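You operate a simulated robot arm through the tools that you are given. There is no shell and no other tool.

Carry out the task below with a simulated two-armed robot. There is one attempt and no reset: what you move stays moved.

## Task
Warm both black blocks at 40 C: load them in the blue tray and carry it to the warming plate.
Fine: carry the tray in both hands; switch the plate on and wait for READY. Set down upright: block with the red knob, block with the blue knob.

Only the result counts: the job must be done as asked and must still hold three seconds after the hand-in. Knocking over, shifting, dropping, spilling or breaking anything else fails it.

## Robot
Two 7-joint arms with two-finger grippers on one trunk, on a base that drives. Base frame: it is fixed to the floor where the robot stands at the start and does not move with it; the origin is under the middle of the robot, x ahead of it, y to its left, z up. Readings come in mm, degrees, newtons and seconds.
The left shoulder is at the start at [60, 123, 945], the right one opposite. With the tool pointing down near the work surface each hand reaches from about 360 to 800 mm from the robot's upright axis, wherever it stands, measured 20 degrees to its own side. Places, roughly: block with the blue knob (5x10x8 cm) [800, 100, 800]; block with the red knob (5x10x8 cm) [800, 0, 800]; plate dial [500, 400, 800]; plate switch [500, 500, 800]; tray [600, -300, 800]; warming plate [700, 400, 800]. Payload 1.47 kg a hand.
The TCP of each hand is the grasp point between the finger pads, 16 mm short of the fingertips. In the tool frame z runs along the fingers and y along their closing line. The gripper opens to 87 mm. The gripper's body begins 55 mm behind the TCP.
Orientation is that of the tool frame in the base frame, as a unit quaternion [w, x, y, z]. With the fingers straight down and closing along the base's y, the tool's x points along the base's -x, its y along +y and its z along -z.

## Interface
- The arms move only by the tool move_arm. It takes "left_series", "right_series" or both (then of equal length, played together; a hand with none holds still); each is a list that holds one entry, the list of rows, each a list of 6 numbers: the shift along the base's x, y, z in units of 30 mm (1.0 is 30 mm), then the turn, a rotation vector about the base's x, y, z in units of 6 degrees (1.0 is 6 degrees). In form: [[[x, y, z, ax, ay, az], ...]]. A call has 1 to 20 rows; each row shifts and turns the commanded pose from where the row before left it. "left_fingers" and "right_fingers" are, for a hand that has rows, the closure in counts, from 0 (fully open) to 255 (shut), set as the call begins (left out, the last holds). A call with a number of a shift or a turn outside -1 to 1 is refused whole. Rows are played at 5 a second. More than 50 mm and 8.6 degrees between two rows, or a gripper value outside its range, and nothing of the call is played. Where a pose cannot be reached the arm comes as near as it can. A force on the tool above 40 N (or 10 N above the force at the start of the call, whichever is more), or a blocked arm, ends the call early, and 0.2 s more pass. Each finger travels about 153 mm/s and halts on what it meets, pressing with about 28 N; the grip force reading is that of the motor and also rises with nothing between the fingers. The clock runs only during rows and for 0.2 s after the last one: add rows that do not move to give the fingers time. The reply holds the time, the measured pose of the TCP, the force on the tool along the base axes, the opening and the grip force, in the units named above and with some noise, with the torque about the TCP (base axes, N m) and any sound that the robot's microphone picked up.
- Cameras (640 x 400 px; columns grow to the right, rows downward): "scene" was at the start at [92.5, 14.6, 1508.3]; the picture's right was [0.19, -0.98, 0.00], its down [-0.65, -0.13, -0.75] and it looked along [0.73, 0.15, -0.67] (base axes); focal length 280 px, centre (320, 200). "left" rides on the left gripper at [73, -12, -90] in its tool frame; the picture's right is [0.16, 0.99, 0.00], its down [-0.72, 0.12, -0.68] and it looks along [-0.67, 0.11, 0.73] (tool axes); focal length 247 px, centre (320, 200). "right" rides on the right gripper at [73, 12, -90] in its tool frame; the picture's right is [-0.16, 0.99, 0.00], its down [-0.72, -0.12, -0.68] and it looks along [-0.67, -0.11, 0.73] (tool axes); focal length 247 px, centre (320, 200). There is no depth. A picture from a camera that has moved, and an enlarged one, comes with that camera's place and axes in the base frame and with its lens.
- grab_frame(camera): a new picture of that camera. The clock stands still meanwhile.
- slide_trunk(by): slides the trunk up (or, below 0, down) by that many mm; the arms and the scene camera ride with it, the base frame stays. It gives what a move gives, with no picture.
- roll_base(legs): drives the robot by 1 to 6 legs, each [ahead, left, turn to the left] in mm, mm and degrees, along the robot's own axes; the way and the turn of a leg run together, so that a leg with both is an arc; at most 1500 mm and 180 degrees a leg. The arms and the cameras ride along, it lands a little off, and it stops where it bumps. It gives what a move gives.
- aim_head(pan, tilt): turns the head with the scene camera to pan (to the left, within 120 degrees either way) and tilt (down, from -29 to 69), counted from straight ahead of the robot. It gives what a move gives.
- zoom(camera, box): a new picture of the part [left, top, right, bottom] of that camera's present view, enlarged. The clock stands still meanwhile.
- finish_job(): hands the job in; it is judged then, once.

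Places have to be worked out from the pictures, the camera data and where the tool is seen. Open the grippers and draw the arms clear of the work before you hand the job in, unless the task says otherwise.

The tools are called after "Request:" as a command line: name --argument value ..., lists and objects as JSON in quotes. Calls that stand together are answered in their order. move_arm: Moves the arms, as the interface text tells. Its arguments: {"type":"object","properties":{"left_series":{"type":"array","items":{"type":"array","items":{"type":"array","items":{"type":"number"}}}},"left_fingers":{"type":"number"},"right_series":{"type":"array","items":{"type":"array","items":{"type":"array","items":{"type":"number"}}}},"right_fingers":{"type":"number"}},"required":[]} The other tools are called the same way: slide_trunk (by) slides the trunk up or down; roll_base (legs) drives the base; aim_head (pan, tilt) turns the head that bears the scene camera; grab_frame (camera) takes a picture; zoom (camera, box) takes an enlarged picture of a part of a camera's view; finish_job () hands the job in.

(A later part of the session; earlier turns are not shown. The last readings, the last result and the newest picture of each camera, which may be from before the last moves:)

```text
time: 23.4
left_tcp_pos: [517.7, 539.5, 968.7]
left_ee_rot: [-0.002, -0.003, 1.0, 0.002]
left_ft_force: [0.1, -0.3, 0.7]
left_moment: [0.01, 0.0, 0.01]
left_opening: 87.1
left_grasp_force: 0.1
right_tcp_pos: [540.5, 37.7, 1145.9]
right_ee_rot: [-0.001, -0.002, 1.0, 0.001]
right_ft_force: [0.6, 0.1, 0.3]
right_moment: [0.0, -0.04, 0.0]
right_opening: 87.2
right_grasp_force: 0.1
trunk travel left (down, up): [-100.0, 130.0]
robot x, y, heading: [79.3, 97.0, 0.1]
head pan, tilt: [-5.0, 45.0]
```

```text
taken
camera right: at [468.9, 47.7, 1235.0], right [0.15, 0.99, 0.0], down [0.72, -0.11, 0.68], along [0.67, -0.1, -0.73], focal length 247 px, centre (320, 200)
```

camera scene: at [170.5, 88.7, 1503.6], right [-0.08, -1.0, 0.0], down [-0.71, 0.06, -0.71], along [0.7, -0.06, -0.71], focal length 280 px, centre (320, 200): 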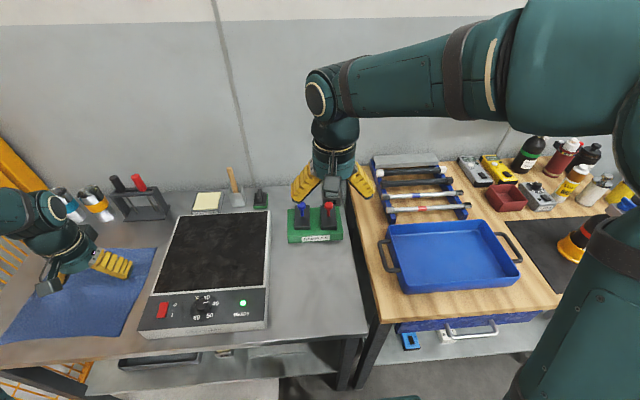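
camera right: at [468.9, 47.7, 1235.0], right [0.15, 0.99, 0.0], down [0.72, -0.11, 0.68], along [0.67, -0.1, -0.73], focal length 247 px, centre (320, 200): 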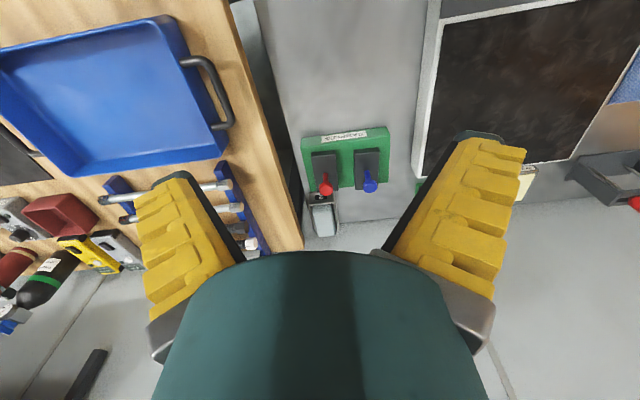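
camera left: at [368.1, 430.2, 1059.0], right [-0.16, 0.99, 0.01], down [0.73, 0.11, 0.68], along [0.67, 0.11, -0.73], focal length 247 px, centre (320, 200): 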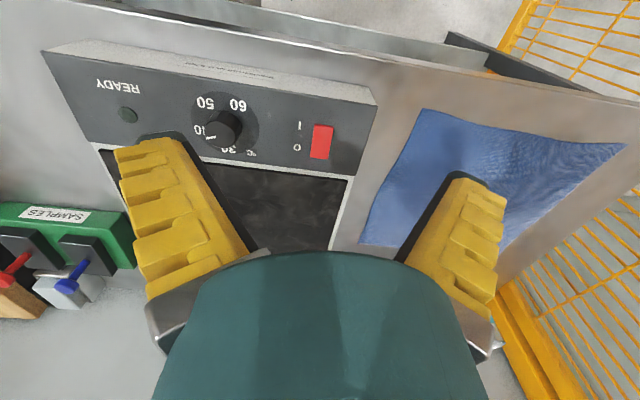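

The READY lamp is now lit green. Next come the blocks; I enlarge the holder from the right-hand camera and the scene camera.

Request:
zoom --camera "right" --box '[290, 115, 402, 245]'

Request:
zoom --camera "scene" --box '[275, 185, 355, 250]'

Request:
zoom --camera "scene" --box '[130, 270, 290, 350]'

```text
3.08 times, centred on (346, 180) of right
camera zoom: at [468.9, 47.7, 1235.0], right [0.15, 0.99, 0.0], down [0.72, -0.11, 0.68], along [0.67, -0.1, -0.73], focal length 760 px, centre (240, 262)
```

zoom: 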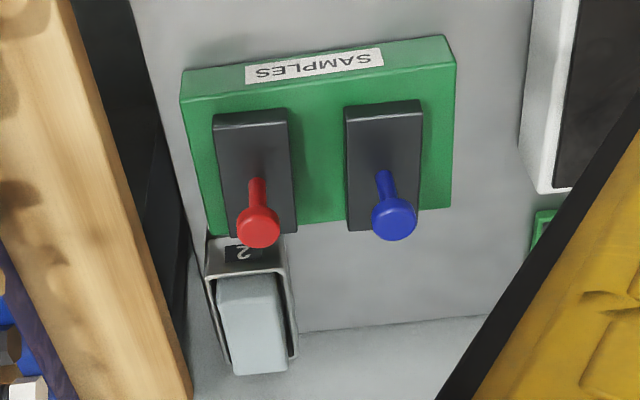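

```text
6.15 times, centred on (315, 218) of scene
camera zoom: at [170.5, 88.7, 1503.6], right [-0.08, -1.0, 0.0], down [-0.71, 0.06, -0.71], along [0.7, -0.06, -0.71], focal length 1723 px, centre (351, 92)
```

zoom: 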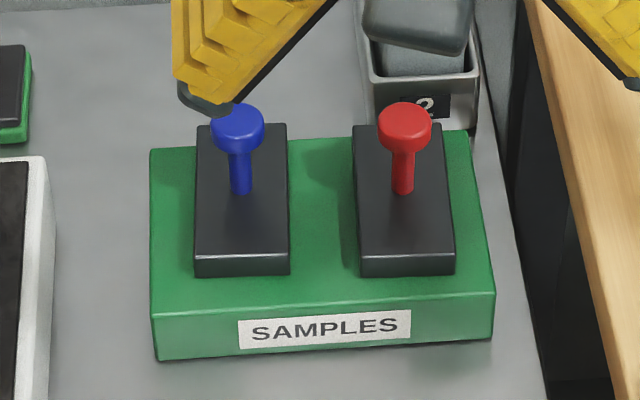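

```text
4.00 times, centred on (210, 310) of scene
camera zoom: at [170.5, 88.7, 1503.6], right [-0.08, -1.0, 0.0], down [-0.71, 0.06, -0.71], along [0.7, -0.06, -0.71], focal length 1120 px, centre (760, -240)
```

zoom: 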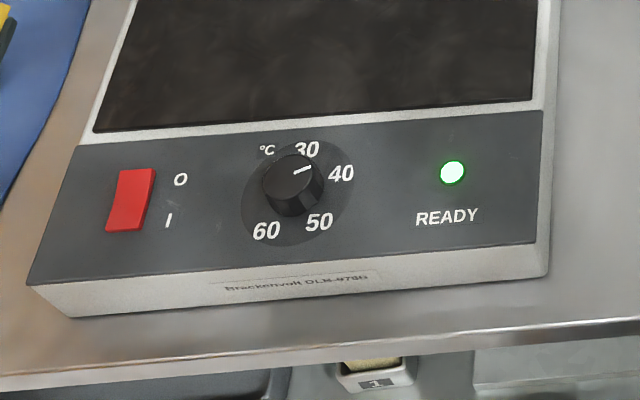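

READY is lit and the dial points at 40. Blocks: red stem at about (795.5, 7.5), blue at about (803, 96.5), the holder turned about −4.5°, body tops ≈ 797 and knob heads ≈ 835–850. I bring the right hand, half closed, above the red knob.

Request:
move_arm --right_series '[[[0.85, -0.1, -0.6, 0, 0, -0.075], [0.85, -0.1, -0.6, 0, 0, -0.075], [0.85, -0.1, -0.6, 0, 0, -0.075], [0.85, -0.1, -0.6, 0, 0, -0.075], [0.85, -0.1, -0.6, 0, 0, -0.075], [0.85, -0.1, -0.6, 0, 0, -0.075], [0.85, -0.1, -0.6, 0, 0, -0.075], [0.85, -0.1, -0.6, 0, 0, -0.075], [0.85, -0.1, -0.6, 0, 0, -0.075], [0.85, -0.1, -0.6, 0, 0, -0.075], [0, 0, 0, 0, 0, 0]]]' --right_fingers 100

Request:
grab_frame --camera "right"

Request:
zoom --camera "scene" --box '[260, 150, 380, 250]'

```text
time: 25.9
left_tcp_pos: [517.5, 539.8, 968.7]
left_ee_rot: [-0.002, -0.003, 1.0, 0.003]
left_ft_force: [0.0, -0.8, 0.7]
left_moment: [0.01, -0.06, 0.0]
left_opening: 87.1
left_grasp_force: 0.1
right_tcp_pos: [795.8, 8.0, 965.0]
right_ee_rot: [0.0, 0.038, 0.999, -0.001]
right_ft_force: [0.1, 0.4, 0.1]
right_moment: [0.0, -0.01, -0.02]
right_opening: 57.9
right_grasp_force: 3.8
trunk travel left (down, up): [-100.0, 130.0]
robot x, y, heading: [78.1, 100.2, 0.5]
head pan, tilt: [-5.0, 45.0]
```

```text
taken
camera right: at [725.3, 23.7, 1054.9], right [0.23, 0.97, 0.0], down [0.71, -0.17, 0.68], along [0.66, -0.16, -0.73], focal length 247 px, centre (320, 200)
```

right: 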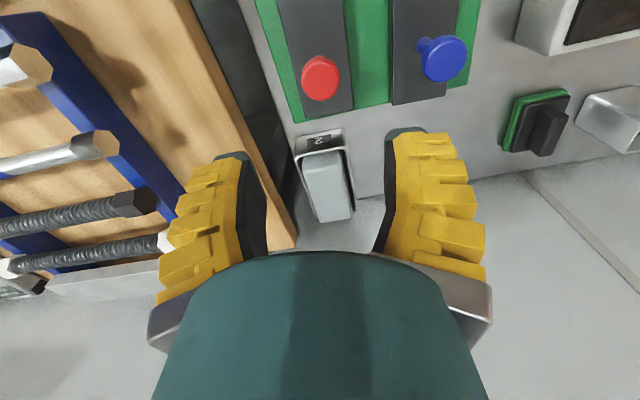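

```text
4.00 times, centred on (320, 200) of scene
camera zoom: at [169.9, 88.6, 1503.8], right [-0.08, -1.0, 0.0], down [-0.7, 0.06, -0.71], along [0.7, -0.06, -0.71], focal length 1120 px, centre (320, 200)
```

zoom: 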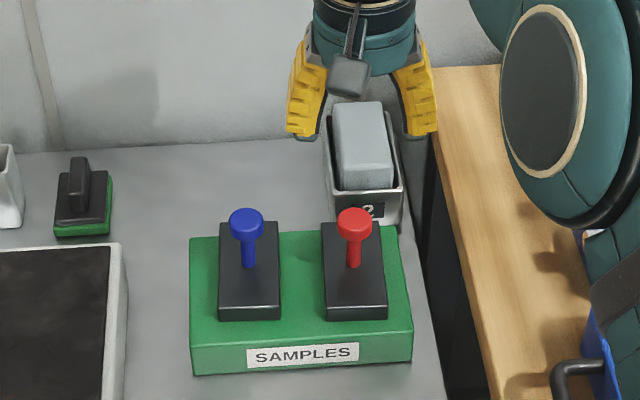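

The picture suggests the knob may stand a bit nearer and higher than I first judged; I enlarge this near-vertical view to refine it.

Request:
zoom --camera "right" --box '[250, 0, 480, 140]'

Request:
zoom --camera "scene" --box '[300, 190, 370, 240]'

```text
2.78 times, centred on (365, 70) of right
camera zoom: at [725.3, 23.7, 1054.9], right [0.23, 0.97, 0.0], down [0.71, -0.17, 0.68], along [0.66, -0.16, -0.73], focal length 687 px, centre (195, 562)
```

zoom: 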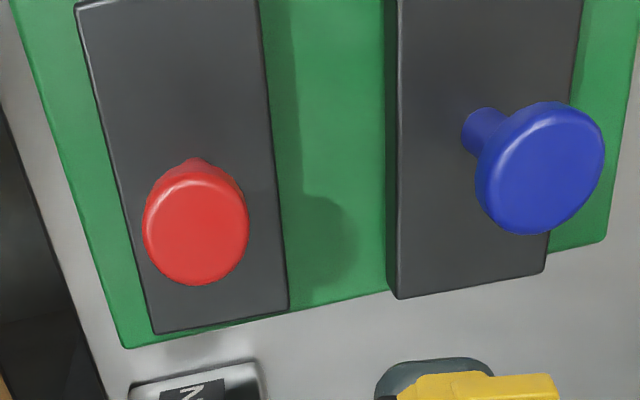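

```text
8.00 times, centred on (335, 215) of scene
camera zoom: at [169.9, 88.6, 1503.8], right [-0.08, -1.0, 0.0], down [-0.7, 0.06, -0.71], along [0.7, -0.06, -0.71], focal length 2240 px, centre (200, 80)
```

zoom: 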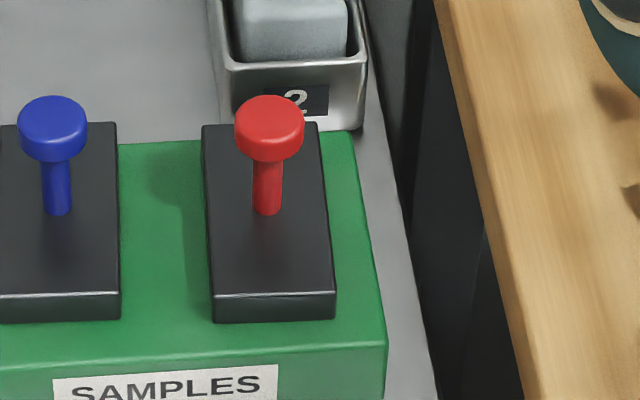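

Refined: red knob axis at about (785, 8.5), head roughly 842–860, body top ≈ 806. I shift 11 mm back and lower to 885 to check the straddle.

Request:
move_arm --right_series '[[[-0.36, 0.02, -0.3, 0, 0, 0], [0, 0, -0.8, 0, 0, 0], [0, 0, -0.8, 0, 0, 0], [0, 0, -0.77, 0, 0, 0], [0, 0, 0, 0, 0, 0]]]'

Request:
grab_frame --camera "right"

Request:
zoom --camera "scene" --box '[290, 170, 370, 240]'

```text
time: 27.1
left_tcp_pos: [517.3, 538.8, 968.3]
left_ee_rot: [-0.002, -0.002, 1.0, 0.002]
left_ft_force: [0.1, 0.0, -0.4]
left_moment: [0.01, -0.01, -0.01]
left_opening: 86.6
left_grasp_force: 0.0
right_tcp_pos: [784.3, 7.1, 886.5]
right_ee_rot: [0.0, 0.038, 0.999, 0.0]
right_ft_force: [-0.8, 0.3, 0.9]
right_moment: [0.01, 0.05, -0.03]
right_opening: 58.0
right_grasp_force: 3.6
trunk travel left (down, up): [-100.0, 130.0]
robot x, y, heading: [83.4, 99.8, 0.1]
head pan, tilt: [-5.0, 45.0]
```

```text
taken
camera right: at [713.4, 24.2, 976.0], right [0.23, 0.97, 0.0], down [0.71, -0.17, 0.68], along [0.66, -0.16, -0.73], focal length 247 px, centre (320, 200)
```

right: 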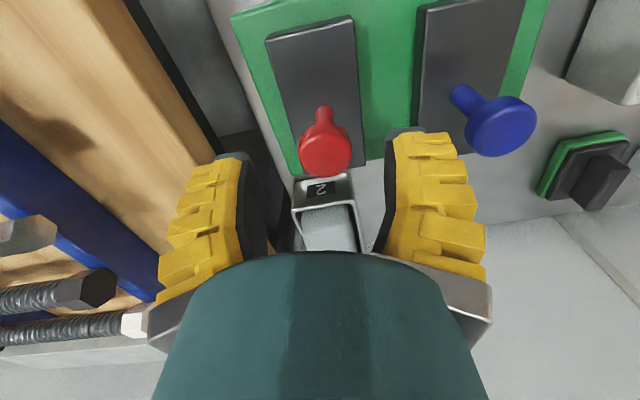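

```text
5.71 times, centred on (330, 205) of scene
camera zoom: at [170.2, 88.6, 1503.7], right [-0.08, -1.0, 0.0], down [-0.7, 0.06, -0.71], along [0.7, -0.06, -0.71], focal length 1600 px, centre (263, 171)
```

zoom: 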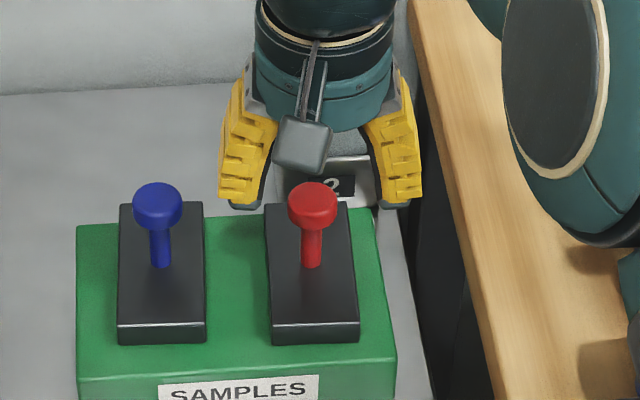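

The knob is centred between the fingers, its head top at about 863. I lower 36 mm so the pads take the head, then close.

Request:
move_arm --right_series '[[[0, 0.06, -0.4, 0, 0, 0], [0, 0, -0.4, 0, 0, 0], [0, 0, -0.4, 0, 0, 0], [0, 0, 0, 0, 0, 0]]]'

Request:
grab_frame --camera "right"

Request:
zoom --camera "scene" --box '[290, 170, 370, 240]'

```text
time: 28.1
left_tcp_pos: [517.9, 539.5, 968.4]
left_ee_rot: [-0.002, -0.002, 1.0, 0.002]
left_ft_force: [-0.1, -0.5, 0.5]
left_moment: [0.01, -0.01, -0.01]
left_opening: 87.1
left_grasp_force: 0.1
right_tcp_pos: [783.2, 9.1, 850.1]
right_ee_rot: [0.0, 0.038, 0.999, 0.0]
right_ft_force: [0.4, 0.0, -0.2]
right_moment: [-0.01, 0.02, 0.02]
right_opening: 57.9
right_grasp_force: 3.4
trunk travel left (down, up): [-100.0, 130.0]
robot x, y, heading: [79.9, 98.1, 0.1]
head pan, tilt: [-5.0, 45.0]
```

```text
taken
camera right: at [712.9, 26.4, 939.6], right [0.23, 0.97, 0.0], down [0.71, -0.17, 0.68], along [0.66, -0.16, -0.73], focal length 247 px, centre (320, 200)
```

right: 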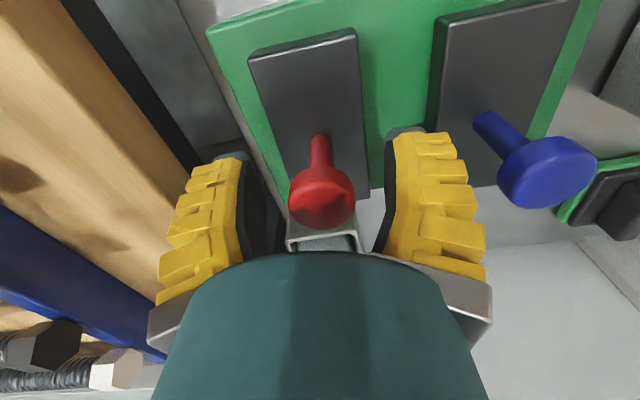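

```text
5.71 times, centred on (330, 205) of scene
camera zoom: at [170.4, 88.6, 1503.7], right [-0.08, -1.0, 0.0], down [-0.7, 0.06, -0.71], along [0.7, -0.06, -0.71], focal length 1600 px, centre (263, 171)
```

zoom: 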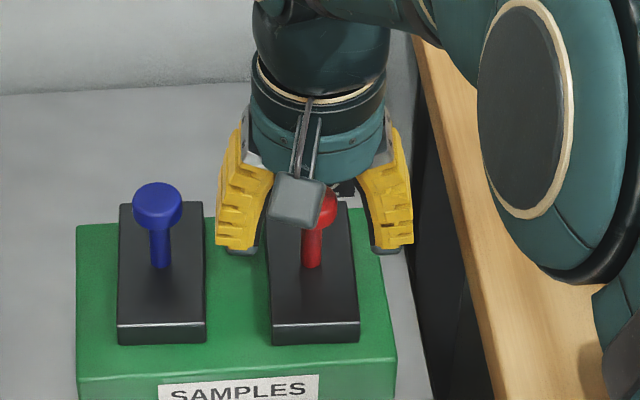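

The knob head sits right at the grasp point. Closing the right hand.

Request:
move_arm --right_series '[[[0, 0, 0, 0, 0, 0], [0, 0, 0, 0, 0, 0], [0, 0, 0, 0, 0, 0], [0, 0, 0, 0, 0, 0]]]' --right_fingers 255

Request:
grab_frame --camera "right"

```text
time: 29.1
left_tcp_pos: [519.1, 538.9, 967.9]
left_ee_rot: [-0.002, -0.002, 1.0, 0.003]
left_ft_force: [-0.2, -0.3, -0.2]
left_moment: [-0.01, -0.02, 0.0]
left_opening: 87.1
left_grasp_force: 0.1
right_tcp_pos: [784.0, 10.3, 850.8]
right_ee_rot: [0.0, 0.037, 0.999, 0.0]
right_ft_force: [0.2, 1.2, 0.3]
right_moment: [-0.01, 0.0, 0.0]
right_opening: 11.8
right_grasp_force: 27.7
trunk travel left (down, up): [-100.0, 130.0]
robot x, y, heading: [84.1, 98.0, 0.3]
head pan, tilt: [-5.0, 45.0]
```

```text
taken
camera right: at [713.1, 26.3, 938.9], right [0.23, 0.97, 0.0], down [0.71, -0.17, 0.68], along [0.66, -0.16, -0.73], focal length 247 px, centre (320, 200)
```

right: 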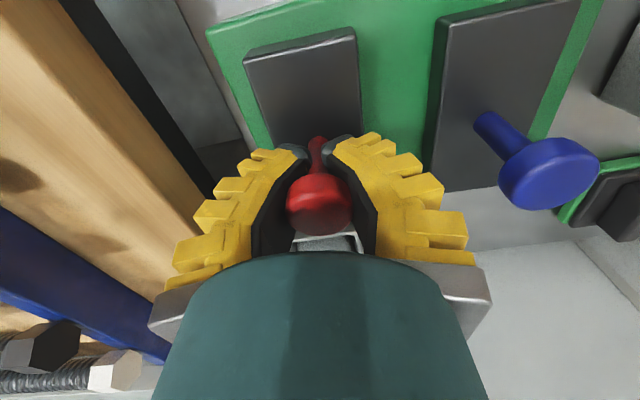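

The fingers have closed under the head on the stem (11.8 mm), a positive hold. I lift straight up.

Request:
move_arm --right_series '[[[0, 0, 0.3, 0, 0, 0], [0, 0, 0.4, 0, 0, 0], [0, 0, 0.6, 0, 0, 0], [0, 0, 0.8, 0, 0, 0], [0, 0, 0.8, 0, 0, 0], [0, 0, 0.6, 0, 0, 0], [0, 0, 0, 0, 0, 0]]]'

Request:
grab_frame --camera "right"

Request:
grab_frame --camera "scene"

```text
time: 30.6
left_tcp_pos: [518.5, 539.5, 968.7]
left_ee_rot: [-0.002, -0.003, 1.0, 0.002]
left_ft_force: [0.4, 0.6, -0.5]
left_moment: [0.05, -0.01, 0.01]
left_opening: 86.9
left_grasp_force: 0.0
right_tcp_pos: [782.9, 8.5, 950.9]
right_ee_rot: [0.0, 0.037, 0.999, 0.0]
right_ft_force: [-0.6, -0.5, -5.6]
right_moment: [-0.03, 0.0, -0.01]
right_opening: 11.2
right_grasp_force: 27.6
trunk travel left (down, up): [-100.0, 130.0]
robot x, y, heading: [80.3, 99.3, 0.2]
head pan, tilt: [-5.0, 45.0]
```

```text
taken
camera right: at [713.9, 24.0, 1041.9], right [0.23, 0.97, 0.0], down [0.71, -0.17, 0.68], along [0.66, -0.16, -0.73], focal length 247 px, centre (320, 200)
```

right: 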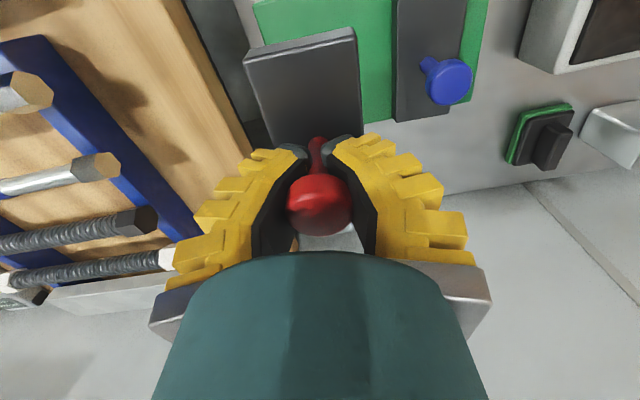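

```text
taken
camera scene: at [171.3, 88.6, 1503.6], right [-0.08, -1.0, 0.0], down [-0.71, 0.06, -0.71], along [0.7, -0.06, -0.71], focal length 280 px, centre (320, 200)
```

scene: 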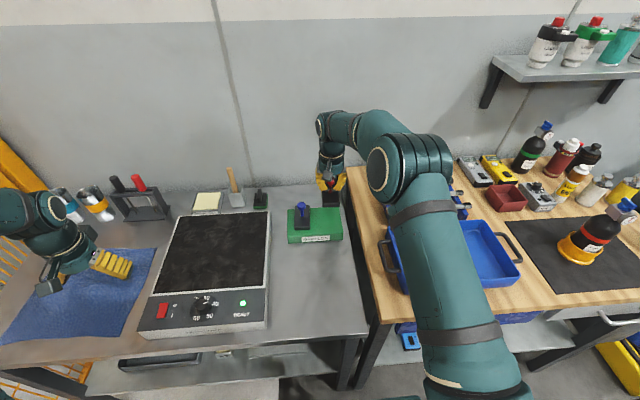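

The red block hangs free and upright (5.6 N). I raise it 40 mm more and carry it over the right half of the tray, squaring it to the tray on the way.

Request:
move_arm --right_series '[[[0, 0, 0.67, 0, 0, 0], [0, 0, 0.67, 0, 0, 0], [-0.3, -0.5, 0, 0, 0, 0.05], [-0.49, -0.91, 0, 0, 0, 0.06], [-0.49, -0.91, 0, 0, 0, 0.06], [-0.49, -0.91, 0, 0, 0, 0.06], [-0.49, -0.91, 0, 0, 0, 0.06], [-0.49, -0.91, 0, 0, 0, 0.06], [-0.49, -0.91, 0, 0, 0, 0.06], [-0.49, -0.91, 0, 0, 0, 0.06], [-0.49, -0.91, 0, 0, 0, 0.06], [-0.49, -0.91, 0, 0, 0, 0.06], [-0.49, -0.91, 0, 0, 0, 0.06], [-0.49, -0.91, 0, 0, 0, 0.06], [-0.49, -0.91, 0, 0, 0, 0.03], [-0.2, -0.4, 0, 0, 0, 0], [0, 0, 0, 0, 0, 0]]]'

Request:
grab_frame --camera "right"

Request:
grab_frame --camera "scene"

```text
time: 34.2
left_tcp_pos: [517.5, 540.4, 968.7]
left_ee_rot: [-0.002, -0.003, 1.0, 0.002]
left_ft_force: [0.2, -0.9, 0.0]
left_moment: [0.03, -0.01, -0.01]
left_opening: 86.9
left_grasp_force: 0.0
right_tcp_pos: [594.4, -345.3, 995.4]
right_ee_rot: [0.0, -0.002, 1.0, 0.0]
right_ft_force: [-0.5, 0.3, -6.4]
right_moment: [-0.01, -0.03, -0.02]
right_opening: 10.6
right_grasp_force: 28.2
trunk travel left (down, up): [-100.0, 130.0]
robot x, y, heading: [79.0, 94.2, 0.2]
head pan, tilt: [-5.0, 45.0]
```

```text
taken
camera right: at [522.7, -334.6, 1084.5], right [0.16, 0.99, 0.0], down [0.72, -0.11, 0.68], along [0.67, -0.11, -0.73], focal length 247 px, centre (320, 200)
```

right: 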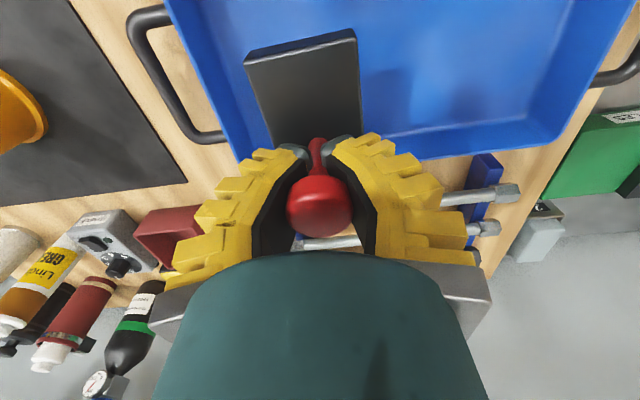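

```text
taken
camera scene: at [170.9, 88.4, 1503.6], right [-0.08, -1.0, 0.0], down [-0.7, 0.06, -0.71], along [0.7, -0.06, -0.71], focal length 280 px, centre (320, 200)
```

scene: 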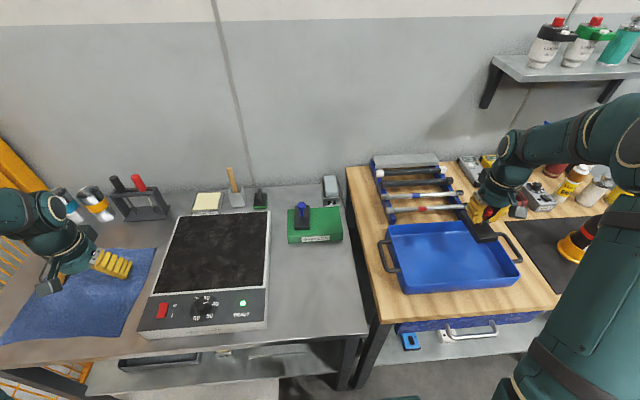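

The block hangs over the tray's right half. I enlarge both views to place the tray's walls relative to the hand.

Request:
zoom --camera "right" --box '[120, 0, 640, 200]'

Request:
zoom --camera "scene" --box '[360, 190, 540, 310]'

```text
1.23 times, centred on (380, 100) of right
camera zoom: at [522.7, -334.6, 1084.5], right [0.16, 0.99, 0.0], down [0.72, -0.11, 0.68], along [0.67, -0.11, -0.73], focal length 304 px, centre (246, 323)
```

zoom: 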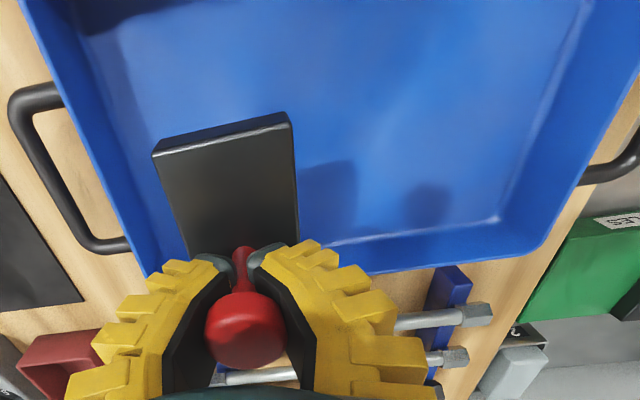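

```text
3.33 times, centred on (450, 250) of scene
camera zoom: at [170.9, 88.4, 1503.6], right [-0.08, -1.0, 0.0], down [-0.7, 0.06, -0.71], along [0.7, -0.06, -0.71], focal length 933 px, centre (-113, 33)
```

zoom: 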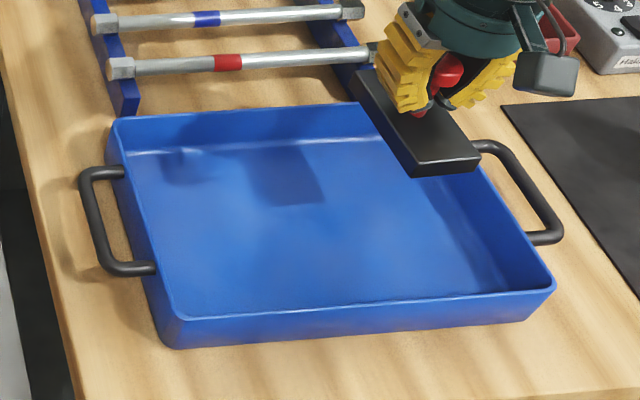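

Cross-checking the views, the tray spans about x 493–685, y −453…−153, with the rim and handles at about z 860. The right hand is well inside the tray's right half, so I lower the block in two stages, watching the force.

Request:
move_arm --right_series '[[[0, -0.1, -0.6, 0, 0, 0], [0, -0.1, -0.6, 0, 0, 0], [0, 0, -0.6, 0, 0, 0], [0, 0, -0.6, 0, 0, 0], [0, 0, -0.4, 0, 0, 0], [0, 0, 0, 0, 0, 0]]]'

Request:
zoom --camera "scene" --box '[360, 190, 540, 310]'

Request:
grab_frame --camera "right"

```text
time: 35.6
left_tcp_pos: [517.7, 539.4, 968.5]
left_ee_rot: [-0.002, -0.003, 1.0, 0.003]
left_ft_force: [-0.3, 0.4, -0.2]
left_moment: [0.01, 0.01, 0.03]
left_opening: 87.3
left_grasp_force: 0.1
right_tcp_pos: [592.9, -351.9, 910.6]
right_ee_rot: [0.0, -0.001, 1.0, 0.0]
right_ft_force: [-0.5, -0.2, -6.9]
right_moment: [-0.03, 0.0, -0.02]
right_opening: 10.7
right_grasp_force: 28.6
trunk travel left (down, up): [-100.0, 130.0]
robot x, y, heading: [80.3, 95.4, 0.1]
head pan, tilt: [-5.0, 45.0]
```

```text
3.33 times, centred on (450, 250) of scene
camera zoom: at [170.8, 88.3, 1503.6], right [-0.08, -1.0, 0.0], down [-0.7, 0.06, -0.71], along [0.7, -0.06, -0.71], focal length 933 px, centre (-113, 33)
```

zoom: 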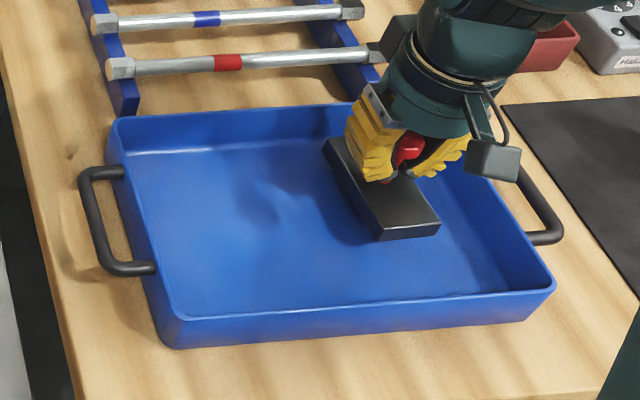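

```text
taken
camera right: at [522.2, -341.5, 1000.0], right [0.16, 0.99, 0.0], down [0.72, -0.11, 0.68], along [0.67, -0.11, -0.73], focal length 247 px, centre (320, 200)
```

right: 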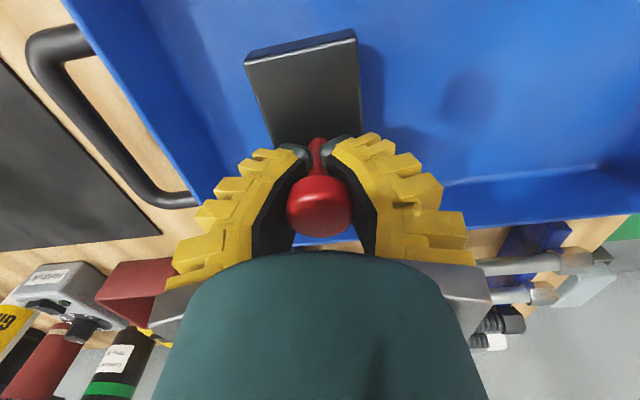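

Stereo from the two hand-camera heights puts rim and handles at about z 880, with the tray centre near (577, −290) and the floor near 836. I nudge the block to (580, −342) and lower in 2 mm steps.

Request:
move_arm --right_series '[[[-0.22, 0.17, 0, 0, 0, 0], [-0.21, 0.16, 0, 0, 0, 0], [0, 0, -0.07, 0, 0, 0], [0, 0, -0.07, 0, 0, 0], [0, 0, -0.07, 0, 0, 0], [0, 0, 0, 0, 0, 0]]]'

Request:
zoom --camera "scene" --box '[400, 210, 520, 290]'

```text
time: 37.0
left_tcp_pos: [518.7, 539.5, 968.4]
left_ee_rot: [-0.002, -0.002, 1.0, 0.002]
left_ft_force: [0.5, 0.2, 0.5]
left_moment: [0.0, 0.01, -0.02]
left_opening: 87.0
left_grasp_force: 0.0
right_tcp_pos: [579.4, -340.4, 905.0]
right_ee_rot: [0.0, -0.001, 1.0, 0.0]
right_ft_force: [-0.7, -0.1, -5.9]
right_moment: [-0.01, -0.02, -0.03]
right_opening: 10.6
right_grasp_force: 28.4
trunk travel left (down, up): [-100.0, 130.0]
robot x, y, heading: [77.9, 96.6, 0.0]
head pan, tilt: [-5.0, 45.0]
```

```text
5.00 times, centred on (460, 250) of scene
camera zoom: at [170.9, 88.3, 1503.6], right [-0.08, -1.0, 0.0], down [-0.7, 0.06, -0.71], along [0.7, -0.06, -0.71], focal length 1400 px, centre (-380, -50)
```

zoom: 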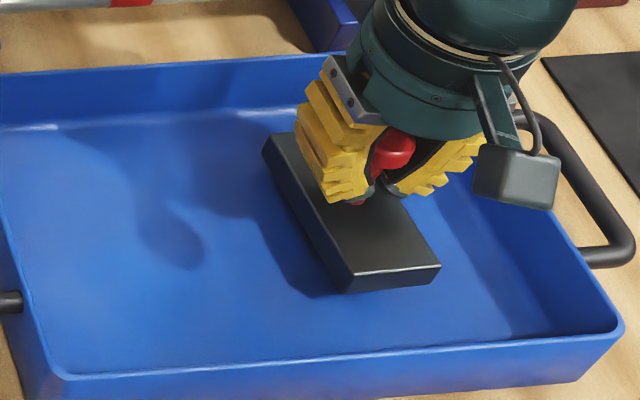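

No contact yet; I continue down in 2 mm steps.

Request:
move_arm --right_series '[[[0, 0, -0.07, 0, 0, 0], [0, 0, -0.07, 0, 0, 0], [0, 0, -0.07, 0, 0, 0], [0, 0, -0.07, 0, 0, 0], [0, 0, -0.07, 0, 0, 0], [0, 0, 0, 0, 0, 0]]]'

Request:
zoom --camera "scene" --box '[400, 210, 520, 290]'

```text
time: 38.5
left_tcp_pos: [517.8, 537.6, 968.0]
left_ee_rot: [-0.002, -0.003, 1.0, 0.003]
left_ft_force: [-0.6, 0.8, 0.0]
left_moment: [0.0, -0.01, 0.01]
left_opening: 86.6
left_grasp_force: 0.1
right_tcp_pos: [580.6, -341.5, 892.9]
right_ee_rot: [0.0, -0.001, 1.0, -0.001]
right_ft_force: [-0.6, 0.3, -6.5]
right_moment: [-0.02, -0.02, 0.03]
right_opening: 10.6
right_grasp_force: 27.9
trunk travel left (down, up): [-100.0, 130.0]
robot x, y, heading: [82.8, 94.1, 0.0]
head pan, tilt: [-5.0, 45.0]
```

```text
5.00 times, centred on (460, 250) of scene
camera zoom: at [170.9, 88.3, 1503.6], right [-0.08, -1.0, 0.0], down [-0.7, 0.06, -0.71], along [0.7, -0.06, -0.71], focal length 1400 px, centre (-380, -50)
```

zoom: 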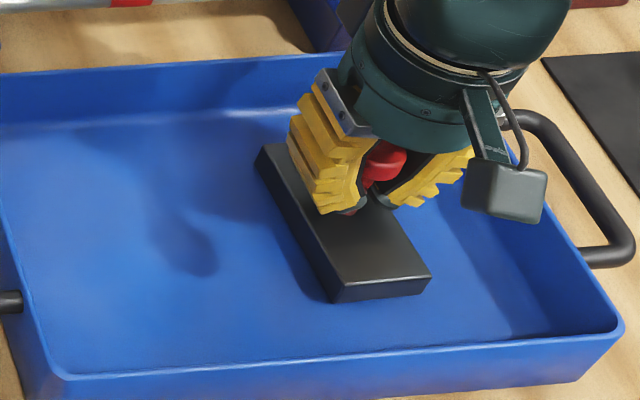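

Still hanging free; further down.

Request:
move_arm --right_series '[[[0, 0, -0.07, 0, 0, 0], [0, 0, -0.07, 0, 0, 0], [0, 0, -0.07, 0, 0, 0], [0, 0, -0.07, 0, 0, 0], [0, 0, -0.07, 0, 0, 0], [0, 0, 0, 0, 0, 0]]]'

Request:
zoom --camera "scene" --box '[400, 210, 520, 290]'

```text
time: 39.9
left_tcp_pos: [517.8, 541.5, 968.0]
left_ee_rot: [-0.001, -0.003, 1.0, 0.002]
left_ft_force: [0.4, 0.6, 0.2]
left_moment: [-0.02, 0.02, 0.02]
left_opening: 87.0
left_grasp_force: 0.1
right_tcp_pos: [580.5, -341.5, 884.8]
right_ee_rot: [0.002, -0.002, 1.0, -0.001]
right_ft_force: [-0.3, -0.7, 25.5]
right_moment: [0.0, -0.07, -0.02]
right_opening: 10.2
right_grasp_force: 28.5
trunk travel left (down, up): [-100.0, 130.0]
robot x, y, heading: [78.2, 97.7, 0.3]
head pan, tilt: [-5.0, 45.0]
```

```text
5.00 times, centred on (460, 250) of scene
camera zoom: at [168.8, 90.2, 1503.8], right [-0.08, -1.0, 0.0], down [-0.7, 0.06, -0.71], along [0.71, -0.06, -0.71], focal length 1400 px, centre (-380, -50)
```

zoom: 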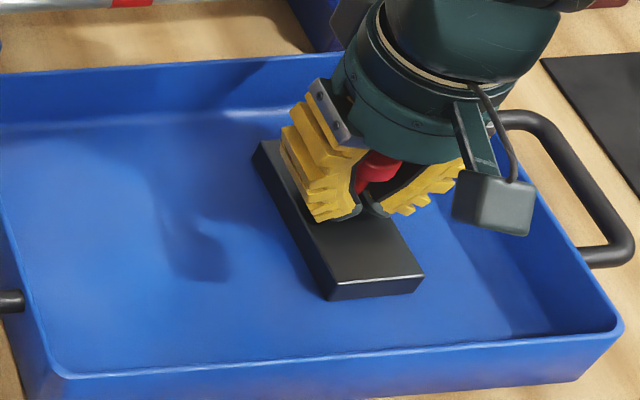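

The block rests on the tray floor (25 N). I ease the pressure, open, and check that it stands before lifting away.

Request:
move_arm --right_series '[[[0, 0, 0.1, 0, 0, 0], [0, 0, 0, 0, 0, 0]]]'

Request:
move_arm --right_series '[[[0, 0, 0, 0, 0, 0], [0, 0, 0, 0, 0, 0], [0, 0, 0, 0, 0, 0]]]' --right_fingers 100

Request:
move_arm --right_series '[[[0, 0, 0.5, 0, 0, 0], [0, 0, 0.8, 0, 0, 0], [0, 0, 0.9, 0, 0, 0], [0, 0, 0.9, 0, 0, 0]]]'

Request:
grab_frame --camera "right"

Request:
zoom --camera "scene" --box '[360, 190, 540, 310]'

```text
time: 40.5
left_tcp_pos: [516.9, 540.0, 967.7]
left_ee_rot: [-0.001, -0.003, 1.0, 0.002]
left_ft_force: [0.5, -0.3, -0.3]
left_moment: [-0.01, 0.03, 0.01]
left_opening: 87.2
left_grasp_force: 0.0
right_tcp_pos: [580.2, -340.1, 884.1]
right_ee_rot: [-0.001, -0.001, 1.0, 0.001]
right_ft_force: [3.8, 0.0, 2.7]
right_moment: [-0.02, -0.24, 0.0]
right_opening: 9.6
right_grasp_force: 27.9
trunk travel left (down, up): [-100.0, 130.0]
robot x, y, heading: [76.5, 95.8, 0.1]
head pan, tilt: [-5.0, 45.0]
```

```text
time: 41.2
left_tcp_pos: [519.0, 538.8, 968.3]
left_ee_rot: [-0.001, -0.003, 1.0, 0.003]
left_ft_force: [-0.3, 0.5, -0.9]
left_moment: [-0.02, 0.04, 0.01]
left_opening: 86.9
left_grasp_force: 0.1
right_tcp_pos: [581.1, -341.7, 886.8]
right_ee_rot: [0.001, -0.001, 1.0, 0.0]
right_ft_force: [0.0, -0.1, -0.2]
right_moment: [-0.04, 0.02, -0.02]
right_opening: 57.9
right_grasp_force: 3.7
trunk travel left (down, up): [-100.0, 130.0]
robot x, y, heading: [78.8, 98.8, 0.3]
head pan, tilt: [-5.0, 45.0]
```

```text
time: 42.2
left_tcp_pos: [517.7, 539.9, 968.5]
left_ee_rot: [-0.001, -0.003, 1.0, 0.002]
left_ft_force: [-0.4, 1.0, -0.7]
left_moment: [0.01, 0.01, 0.0]
left_opening: 86.9
left_grasp_force: 0.1
right_tcp_pos: [578.5, -339.2, 979.5]
right_ee_rot: [0.0, 0.0, 1.0, 0.0]
right_ft_force: [-0.2, 0.4, 0.2]
right_moment: [0.04, -0.01, 0.0]
right_opening: 58.0
right_grasp_force: 3.8
trunk travel left (down, up): [-100.0, 130.0]
robot x, y, heading: [76.3, 93.0, 0.3]
head pan, tilt: [-5.0, 45.0]
```

```text
taken
camera right: at [507.7, -328.6, 1069.4], right [0.16, 0.99, 0.0], down [0.72, -0.11, 0.68], along [0.67, -0.11, -0.73], focal length 247 px, centre (320, 200)
```

right: 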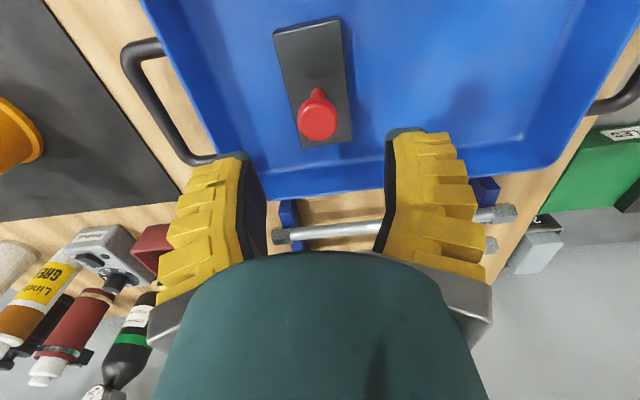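

```text
3.33 times, centred on (450, 250) of scene
camera zoom: at [170.1, 88.9, 1503.7], right [-0.08, -1.0, 0.0], down [-0.7, 0.06, -0.71], along [0.7, -0.06, -0.71], focal length 933 px, centre (-113, 33)
```

zoom: 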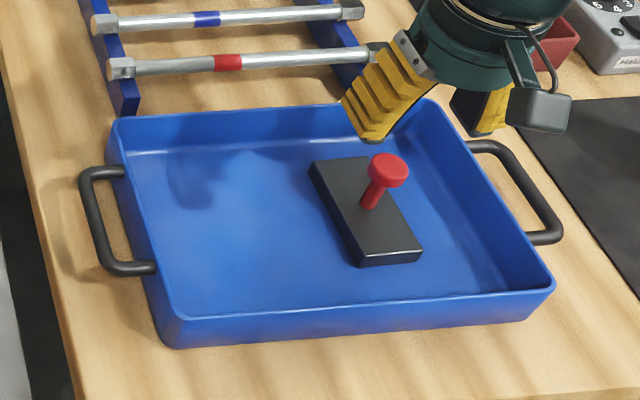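

The red block stands upright in the tray. Now the right hand goes back above the blue knob, estimated at about (790, 98).

Request:
move_arm --right_series '[[[0.2, 0.4, 0.2, 0, 0, 0], [0.44, 0.91, 0, 0, 0, -0.05], [0.44, 0.91, 0, 0, 0, -0.05], [0.44, 0.91, 0, 0, 0, -0.05], [0.44, 0.91, 0, 0, 0, -0.05], [0.44, 0.91, 0, 0, 0, -0.05], [0.44, 0.91, 0, 0, 0, -0.05], [0.44, 0.91, 0, 0, 0, -0.05], [0.44, 0.91, 0, 0, 0, -0.05], [0.44, 0.91, 0, 0, 0, -0.05], [0.44, 0.91, 0, 0, 0, -0.05], [0.44, 0.91, 0, 0, 0, -0.05], [0.44, 0.91, 0, 0, 0, -0.05], [0.44, 0.91, 0, 0, 0, -0.05], [0.44, 0.91, 0, 0, 0, -0.05], [0.44, 0.91, 0, 0, 0, -0.05], [0.25, 0.52, 0, 0, 0, 0], [0, 0, -0.5, 0, 0, 0], [0, 0, -0.5, 0, 0, 0], [0, 0, 0, 0, 0, 0]]]'

Request:
grab_frame --camera "right"

Request:
zoom --camera "scene" --box '[250, 170, 370, 250]'

```text
time: 46.5
left_tcp_pos: [518.1, 539.7, 969.3]
left_ee_rot: [-0.002, -0.002, 1.0, 0.003]
left_ft_force: [0.2, -0.2, -0.1]
left_moment: [-0.03, 0.0, 0.02]
left_opening: 87.1
left_grasp_force: 0.1
right_tcp_pos: [790.9, 96.5, 953.6]
right_ee_rot: [0.0, 0.039, 0.999, 0.0]
right_ft_force: [0.1, -0.9, -1.1]
right_moment: [0.03, -0.01, -0.03]
right_opening: 57.7
right_grasp_force: 4.1
trunk travel left (down, up): [-100.0, 130.0]
robot x, y, heading: [79.3, 94.9, 0.1]
head pan, tilt: [-5.0, 45.0]
```

```text
taken
camera right: at [720.8, 113.1, 1043.4], right [0.23, 0.97, 0.0], down [0.71, -0.17, 0.68], along [0.66, -0.16, -0.73], focal length 247 px, centre (320, 200)
```

right: 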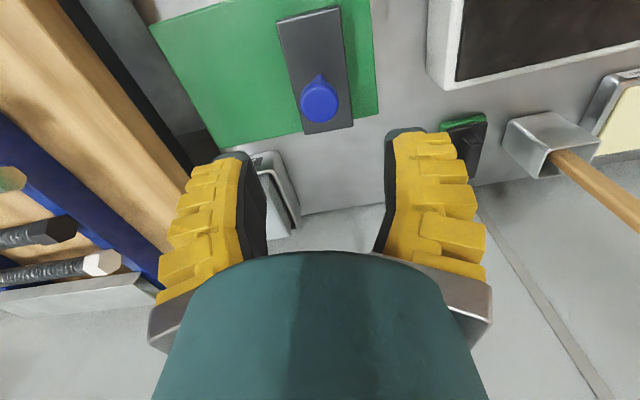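

```text
5.00 times, centred on (310, 210) of scene
camera zoom: at [170.4, 88.6, 1503.7], right [-0.08, -1.0, 0.0], down [-0.7, 0.06, -0.71], along [0.7, -0.06, -0.71], focal length 1400 px, centre (370, 150)
```

zoom: 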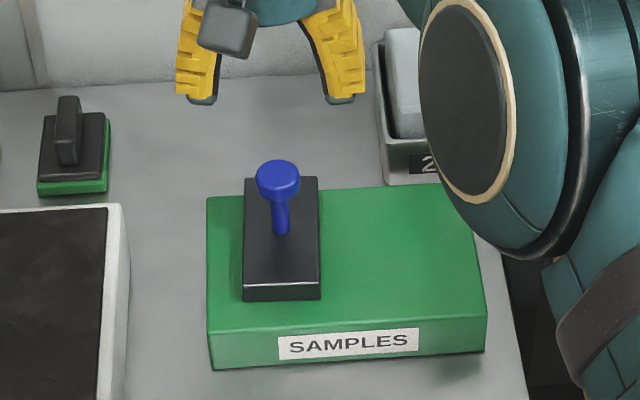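

The blue knob is centred under the hand (≈ 791, 96). I lower to grasp height 850.

Request:
move_arm --right_series '[[[0.01, -0.03, -0.7, 0, 0, 0], [0, 0, -0.7, 0, 0, 0], [0, 0, -0.7, 0, 0, 0], [0, 0, -0.6, 0, 0, 0], [0, 0, -0.4, 0, 0, 0], [0, 0, -0.35, 0, 0, 0], [0, 0, 0, 0, 0, 0]]]'

Request:
grab_frame --camera "right"

```text
time: 48.0
left_tcp_pos: [516.9, 540.4, 968.9]
left_ee_rot: [-0.002, -0.003, 1.0, 0.003]
left_ft_force: [-0.4, -0.3, 0.5]
left_moment: [0.01, -0.02, 0.0]
left_opening: 86.8
left_grasp_force: 0.0
right_tcp_pos: [790.9, 94.8, 850.2]
right_ee_rot: [0.0, 0.038, 0.999, 0.0]
right_ft_force: [-0.4, -0.5, -0.1]
right_moment: [-0.02, -0.03, -0.03]
right_opening: 57.9
right_grasp_force: 3.4
trunk travel left (down, up): [-100.0, 130.0]
robot x, y, heading: [80.0, 95.1, 0.4]
head pan, tilt: [-5.0, 45.0]
```

```text
taken
camera right: at [721.2, 111.2, 939.8], right [0.23, 0.97, 0.0], down [0.71, -0.17, 0.68], along [0.66, -0.16, -0.73], focal length 247 px, centre (320, 200)
```

right: 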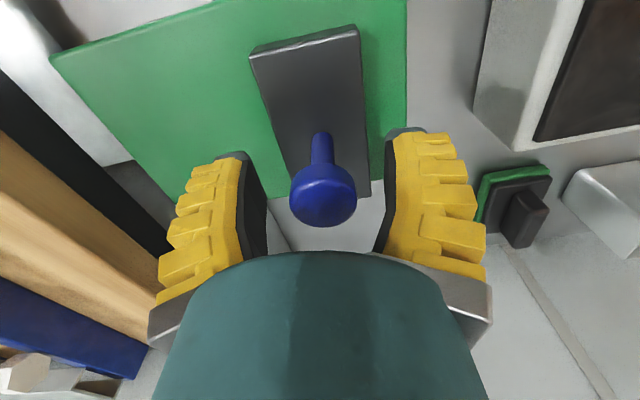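

The blue head is between the pads just as the red one was. I close and then lift.

Request:
move_arm --right_series '[[[0, 0, 0, 0, 0, 0], [0, 0, 0, 0, 0, 0], [0, 0, 0, 0, 0, 0], [0, 0, 0, 0, 0, 0]]]' --right_fingers 255

Request:
move_arm --right_series '[[[0, 0, 0.3, 0, 0, 0], [0, 0, 0.4, 0, 0, 0], [0, 0, 0.7, 0, 0, 0], [0, 0, 0.9, 0, 0, 0], [0, 0, 0.9, 0, 0, 0], [0, 0, 0.9, 0, 0, 0], [0, 0, 0.7, 0, 0, 0], [0, 0, 0, 0, 0, 0]]]'

Request:
grab_frame --camera "right"

```text
time: 49.0
left_tcp_pos: [518.1, 539.5, 968.2]
left_ee_rot: [-0.002, -0.003, 1.0, 0.003]
left_ft_force: [0.4, -0.5, 0.7]
left_moment: [-0.04, -0.01, 0.05]
left_opening: 86.9
left_grasp_force: 0.1
right_tcp_pos: [791.5, 95.1, 850.3]
right_ee_rot: [-0.001, 0.038, 0.999, 0.0]
right_ft_force: [-0.4, -0.6, 0.1]
right_moment: [0.04, 0.01, -0.01]
right_opening: 12.7
right_grasp_force: 28.0
trunk travel left (down, up): [-100.0, 130.0]
robot x, y, heading: [79.4, 93.6, 0.2]
head pan, tilt: [-5.0, 45.0]
```

```text
time: 50.9
left_tcp_pos: [518.9, 539.6, 967.7]
left_ee_rot: [-0.002, -0.003, 1.0, 0.002]
left_ft_force: [-0.4, 0.3, 0.2]
left_moment: [0.04, -0.01, 0.02]
left_opening: 86.9
left_grasp_force: 0.0
right_tcp_pos: [791.6, 93.9, 994.7]
right_ee_rot: [-0.001, 0.038, 0.999, 0.0]
right_ft_force: [0.2, -0.5, -6.8]
right_moment: [0.02, -0.03, -0.01]
right_opening: 12.6
right_grasp_force: 28.0
trunk travel left (down, up): [-100.0, 130.0]
robot x, y, heading: [79.9, 98.5, 0.2]
head pan, tilt: [-5.0, 45.0]
```

```text
taken
camera right: at [721.7, 110.2, 1083.9], right [0.23, 0.97, 0.0], down [0.71, -0.17, 0.68], along [0.66, -0.16, -0.73], focal length 247 px, centre (320, 200)
```

right: 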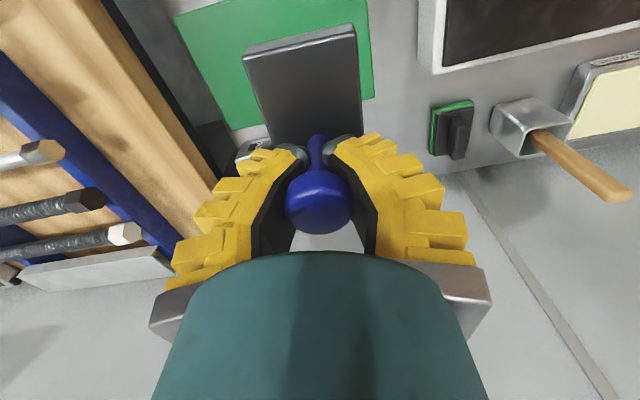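

Blue block lifted cleanly. I carry it to the tray's left half at about (579, −240).

Request:
move_arm --right_series '[[[-0.3, -0.46, 0, 0, 0, 0.03], [-0.59, -0.928, 0, 0, 0, 0.06], [-0.59, -0.928, 0, 0, 0, 0.06], [-0.59, -0.928, 0, 0, 0, 0.06], [-0.59, -0.928, 0, 0, 0, 0.06], [-0.59, -0.928, 0, 0, 0, 0.06], [-0.59, -0.928, 0, 0, 0, 0.06], [-0.59, -0.928, 0, 0, 0, 0.06], [-0.59, -0.928, 0, 0, 0, 0.06], [-0.59, -0.928, 0, 0, 0, 0.06], [-0.59, -0.928, 0, 0, 0, 0.06], [-0.59, -0.928, 0, 0, 0, 0.06], [-0.3, -0.47, 0, 0, 0, 0.06], [0, 0, 0, 0, 0, 0]]]'

Request:
grab_frame --camera "right"

Request:
zoom --camera "scene" --box '[360, 190, 540, 310]'

```text
time: 53.9
left_tcp_pos: [517.8, 540.2, 967.4]
left_ee_rot: [-0.002, -0.002, 1.0, 0.002]
left_ft_force: [-0.2, -0.6, 0.6]
left_moment: [0.02, 0.01, 0.0]
left_opening: 87.0
left_grasp_force: 0.0
right_tcp_pos: [578.4, -238.6, 995.7]
right_ee_rot: [0.001, -0.002, 1.0, 0.0]
right_ft_force: [0.6, 0.4, -5.9]
right_moment: [0.0, 0.0, -0.02]
right_opening: 12.1
right_grasp_force: 27.6
trunk travel left (down, up): [-100.0, 130.0]
robot x, y, heading: [81.0, 97.7, 0.3]
head pan, tilt: [-5.0, 45.0]
```

```text
taken
camera right: at [506.8, -228.7, 1085.8], right [0.16, 0.99, 0.0], down [0.72, -0.11, 0.68], along [0.67, -0.11, -0.73], focal length 247 px, centre (320, 200)
```

right: 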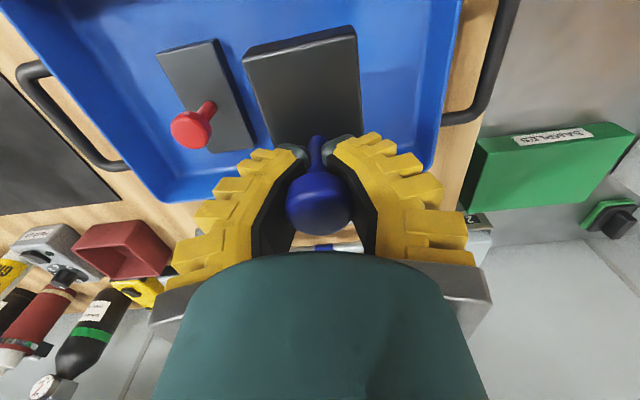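

```text
3.33 times, centred on (450, 250) of scene
camera zoom: at [171.0, 88.4, 1503.6], right [-0.08, -1.0, 0.0], down [-0.7, 0.06, -0.71], along [0.7, -0.06, -0.71], focal length 933 px, centre (-113, 33)
```

zoom: 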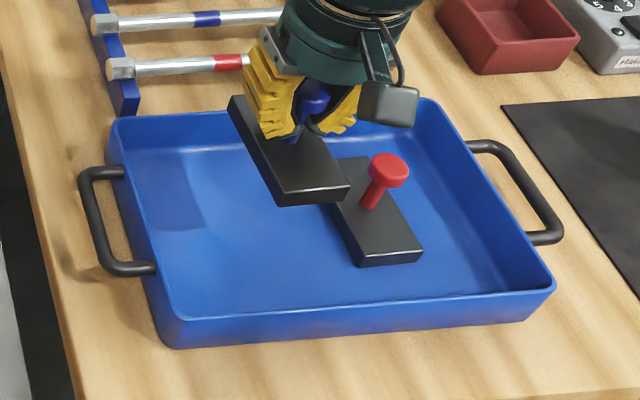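

Clear of the red block. I lower to just above contact height, then in small steps.

Request:
move_arm --right_series '[[[0, 0, -0.7, 0, 0, 0], [0, 0, -0.7, 0, 0, 0], [0, 0, -0.7, 0, 0, 0], [0, 0, -0.7, 0, 0, 0], [0, 0, -0.5, 0, 0, 0], [0, 0, 0, 0, 0, 0]]]'

Request:
move_arm --right_series '[[[0, 0, -0.07, 0, 0, 0], [0, 0, -0.07, 0, 0, 0], [0, 0, -0.07, 0, 0, 0], [0, 0, -0.07, 0, 0, 0], [0, 0, 0, 0, 0, 0]]]'

Request:
zoom --camera "scene" --box '[360, 190, 540, 310]'

```text
time: 55.2
left_tcp_pos: [517.8, 539.5, 968.0]
left_ee_rot: [-0.002, -0.003, 1.0, 0.003]
left_ft_force: [0.4, 0.0, 0.3]
left_moment: [0.03, 0.02, 0.03]
left_opening: 87.0
left_grasp_force: 0.1
right_tcp_pos: [577.7, -239.1, 897.1]
right_ee_rot: [0.0, -0.001, 1.0, 0.001]
right_ft_force: [-0.7, -0.5, -6.4]
right_moment: [-0.04, -0.05, 0.02]
right_opening: 12.0
right_grasp_force: 28.0
trunk travel left (down, up): [-100.0, 130.0]
robot x, y, heading: [80.1, 95.3, 0.0]
head pan, tilt: [-5.0, 45.0]
```

```text
time: 56.5
left_tcp_pos: [517.0, 540.4, 968.0]
left_ee_rot: [-0.002, -0.002, 1.0, 0.002]
left_ft_force: [-0.6, 0.6, 1.0]
left_moment: [-0.04, 0.01, 0.04]
left_opening: 87.2
left_grasp_force: 0.0
right_tcp_pos: [580.9, -239.3, 889.8]
right_ee_rot: [0.001, -0.001, 1.0, -0.001]
right_ft_force: [-3.6, -2.0, 12.1]
right_moment: [-0.01, 0.08, -0.01]
right_opening: 8.9
right_grasp_force: 28.1
trunk travel left (down, up): [-100.0, 130.0]
robot x, y, heading: [83.7, 92.9, 0.5]
head pan, tilt: [-5.0, 45.0]
```

```text
3.33 times, centred on (450, 250) of scene
camera zoom: at [169.3, 89.0, 1503.8], right [-0.08, -1.0, 0.0], down [-0.7, 0.06, -0.71], along [0.71, -0.06, -0.71], focal length 933 px, centre (-113, 33)
```

zoom: 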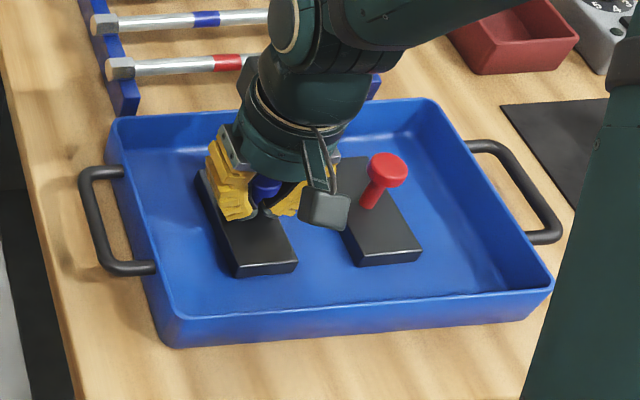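

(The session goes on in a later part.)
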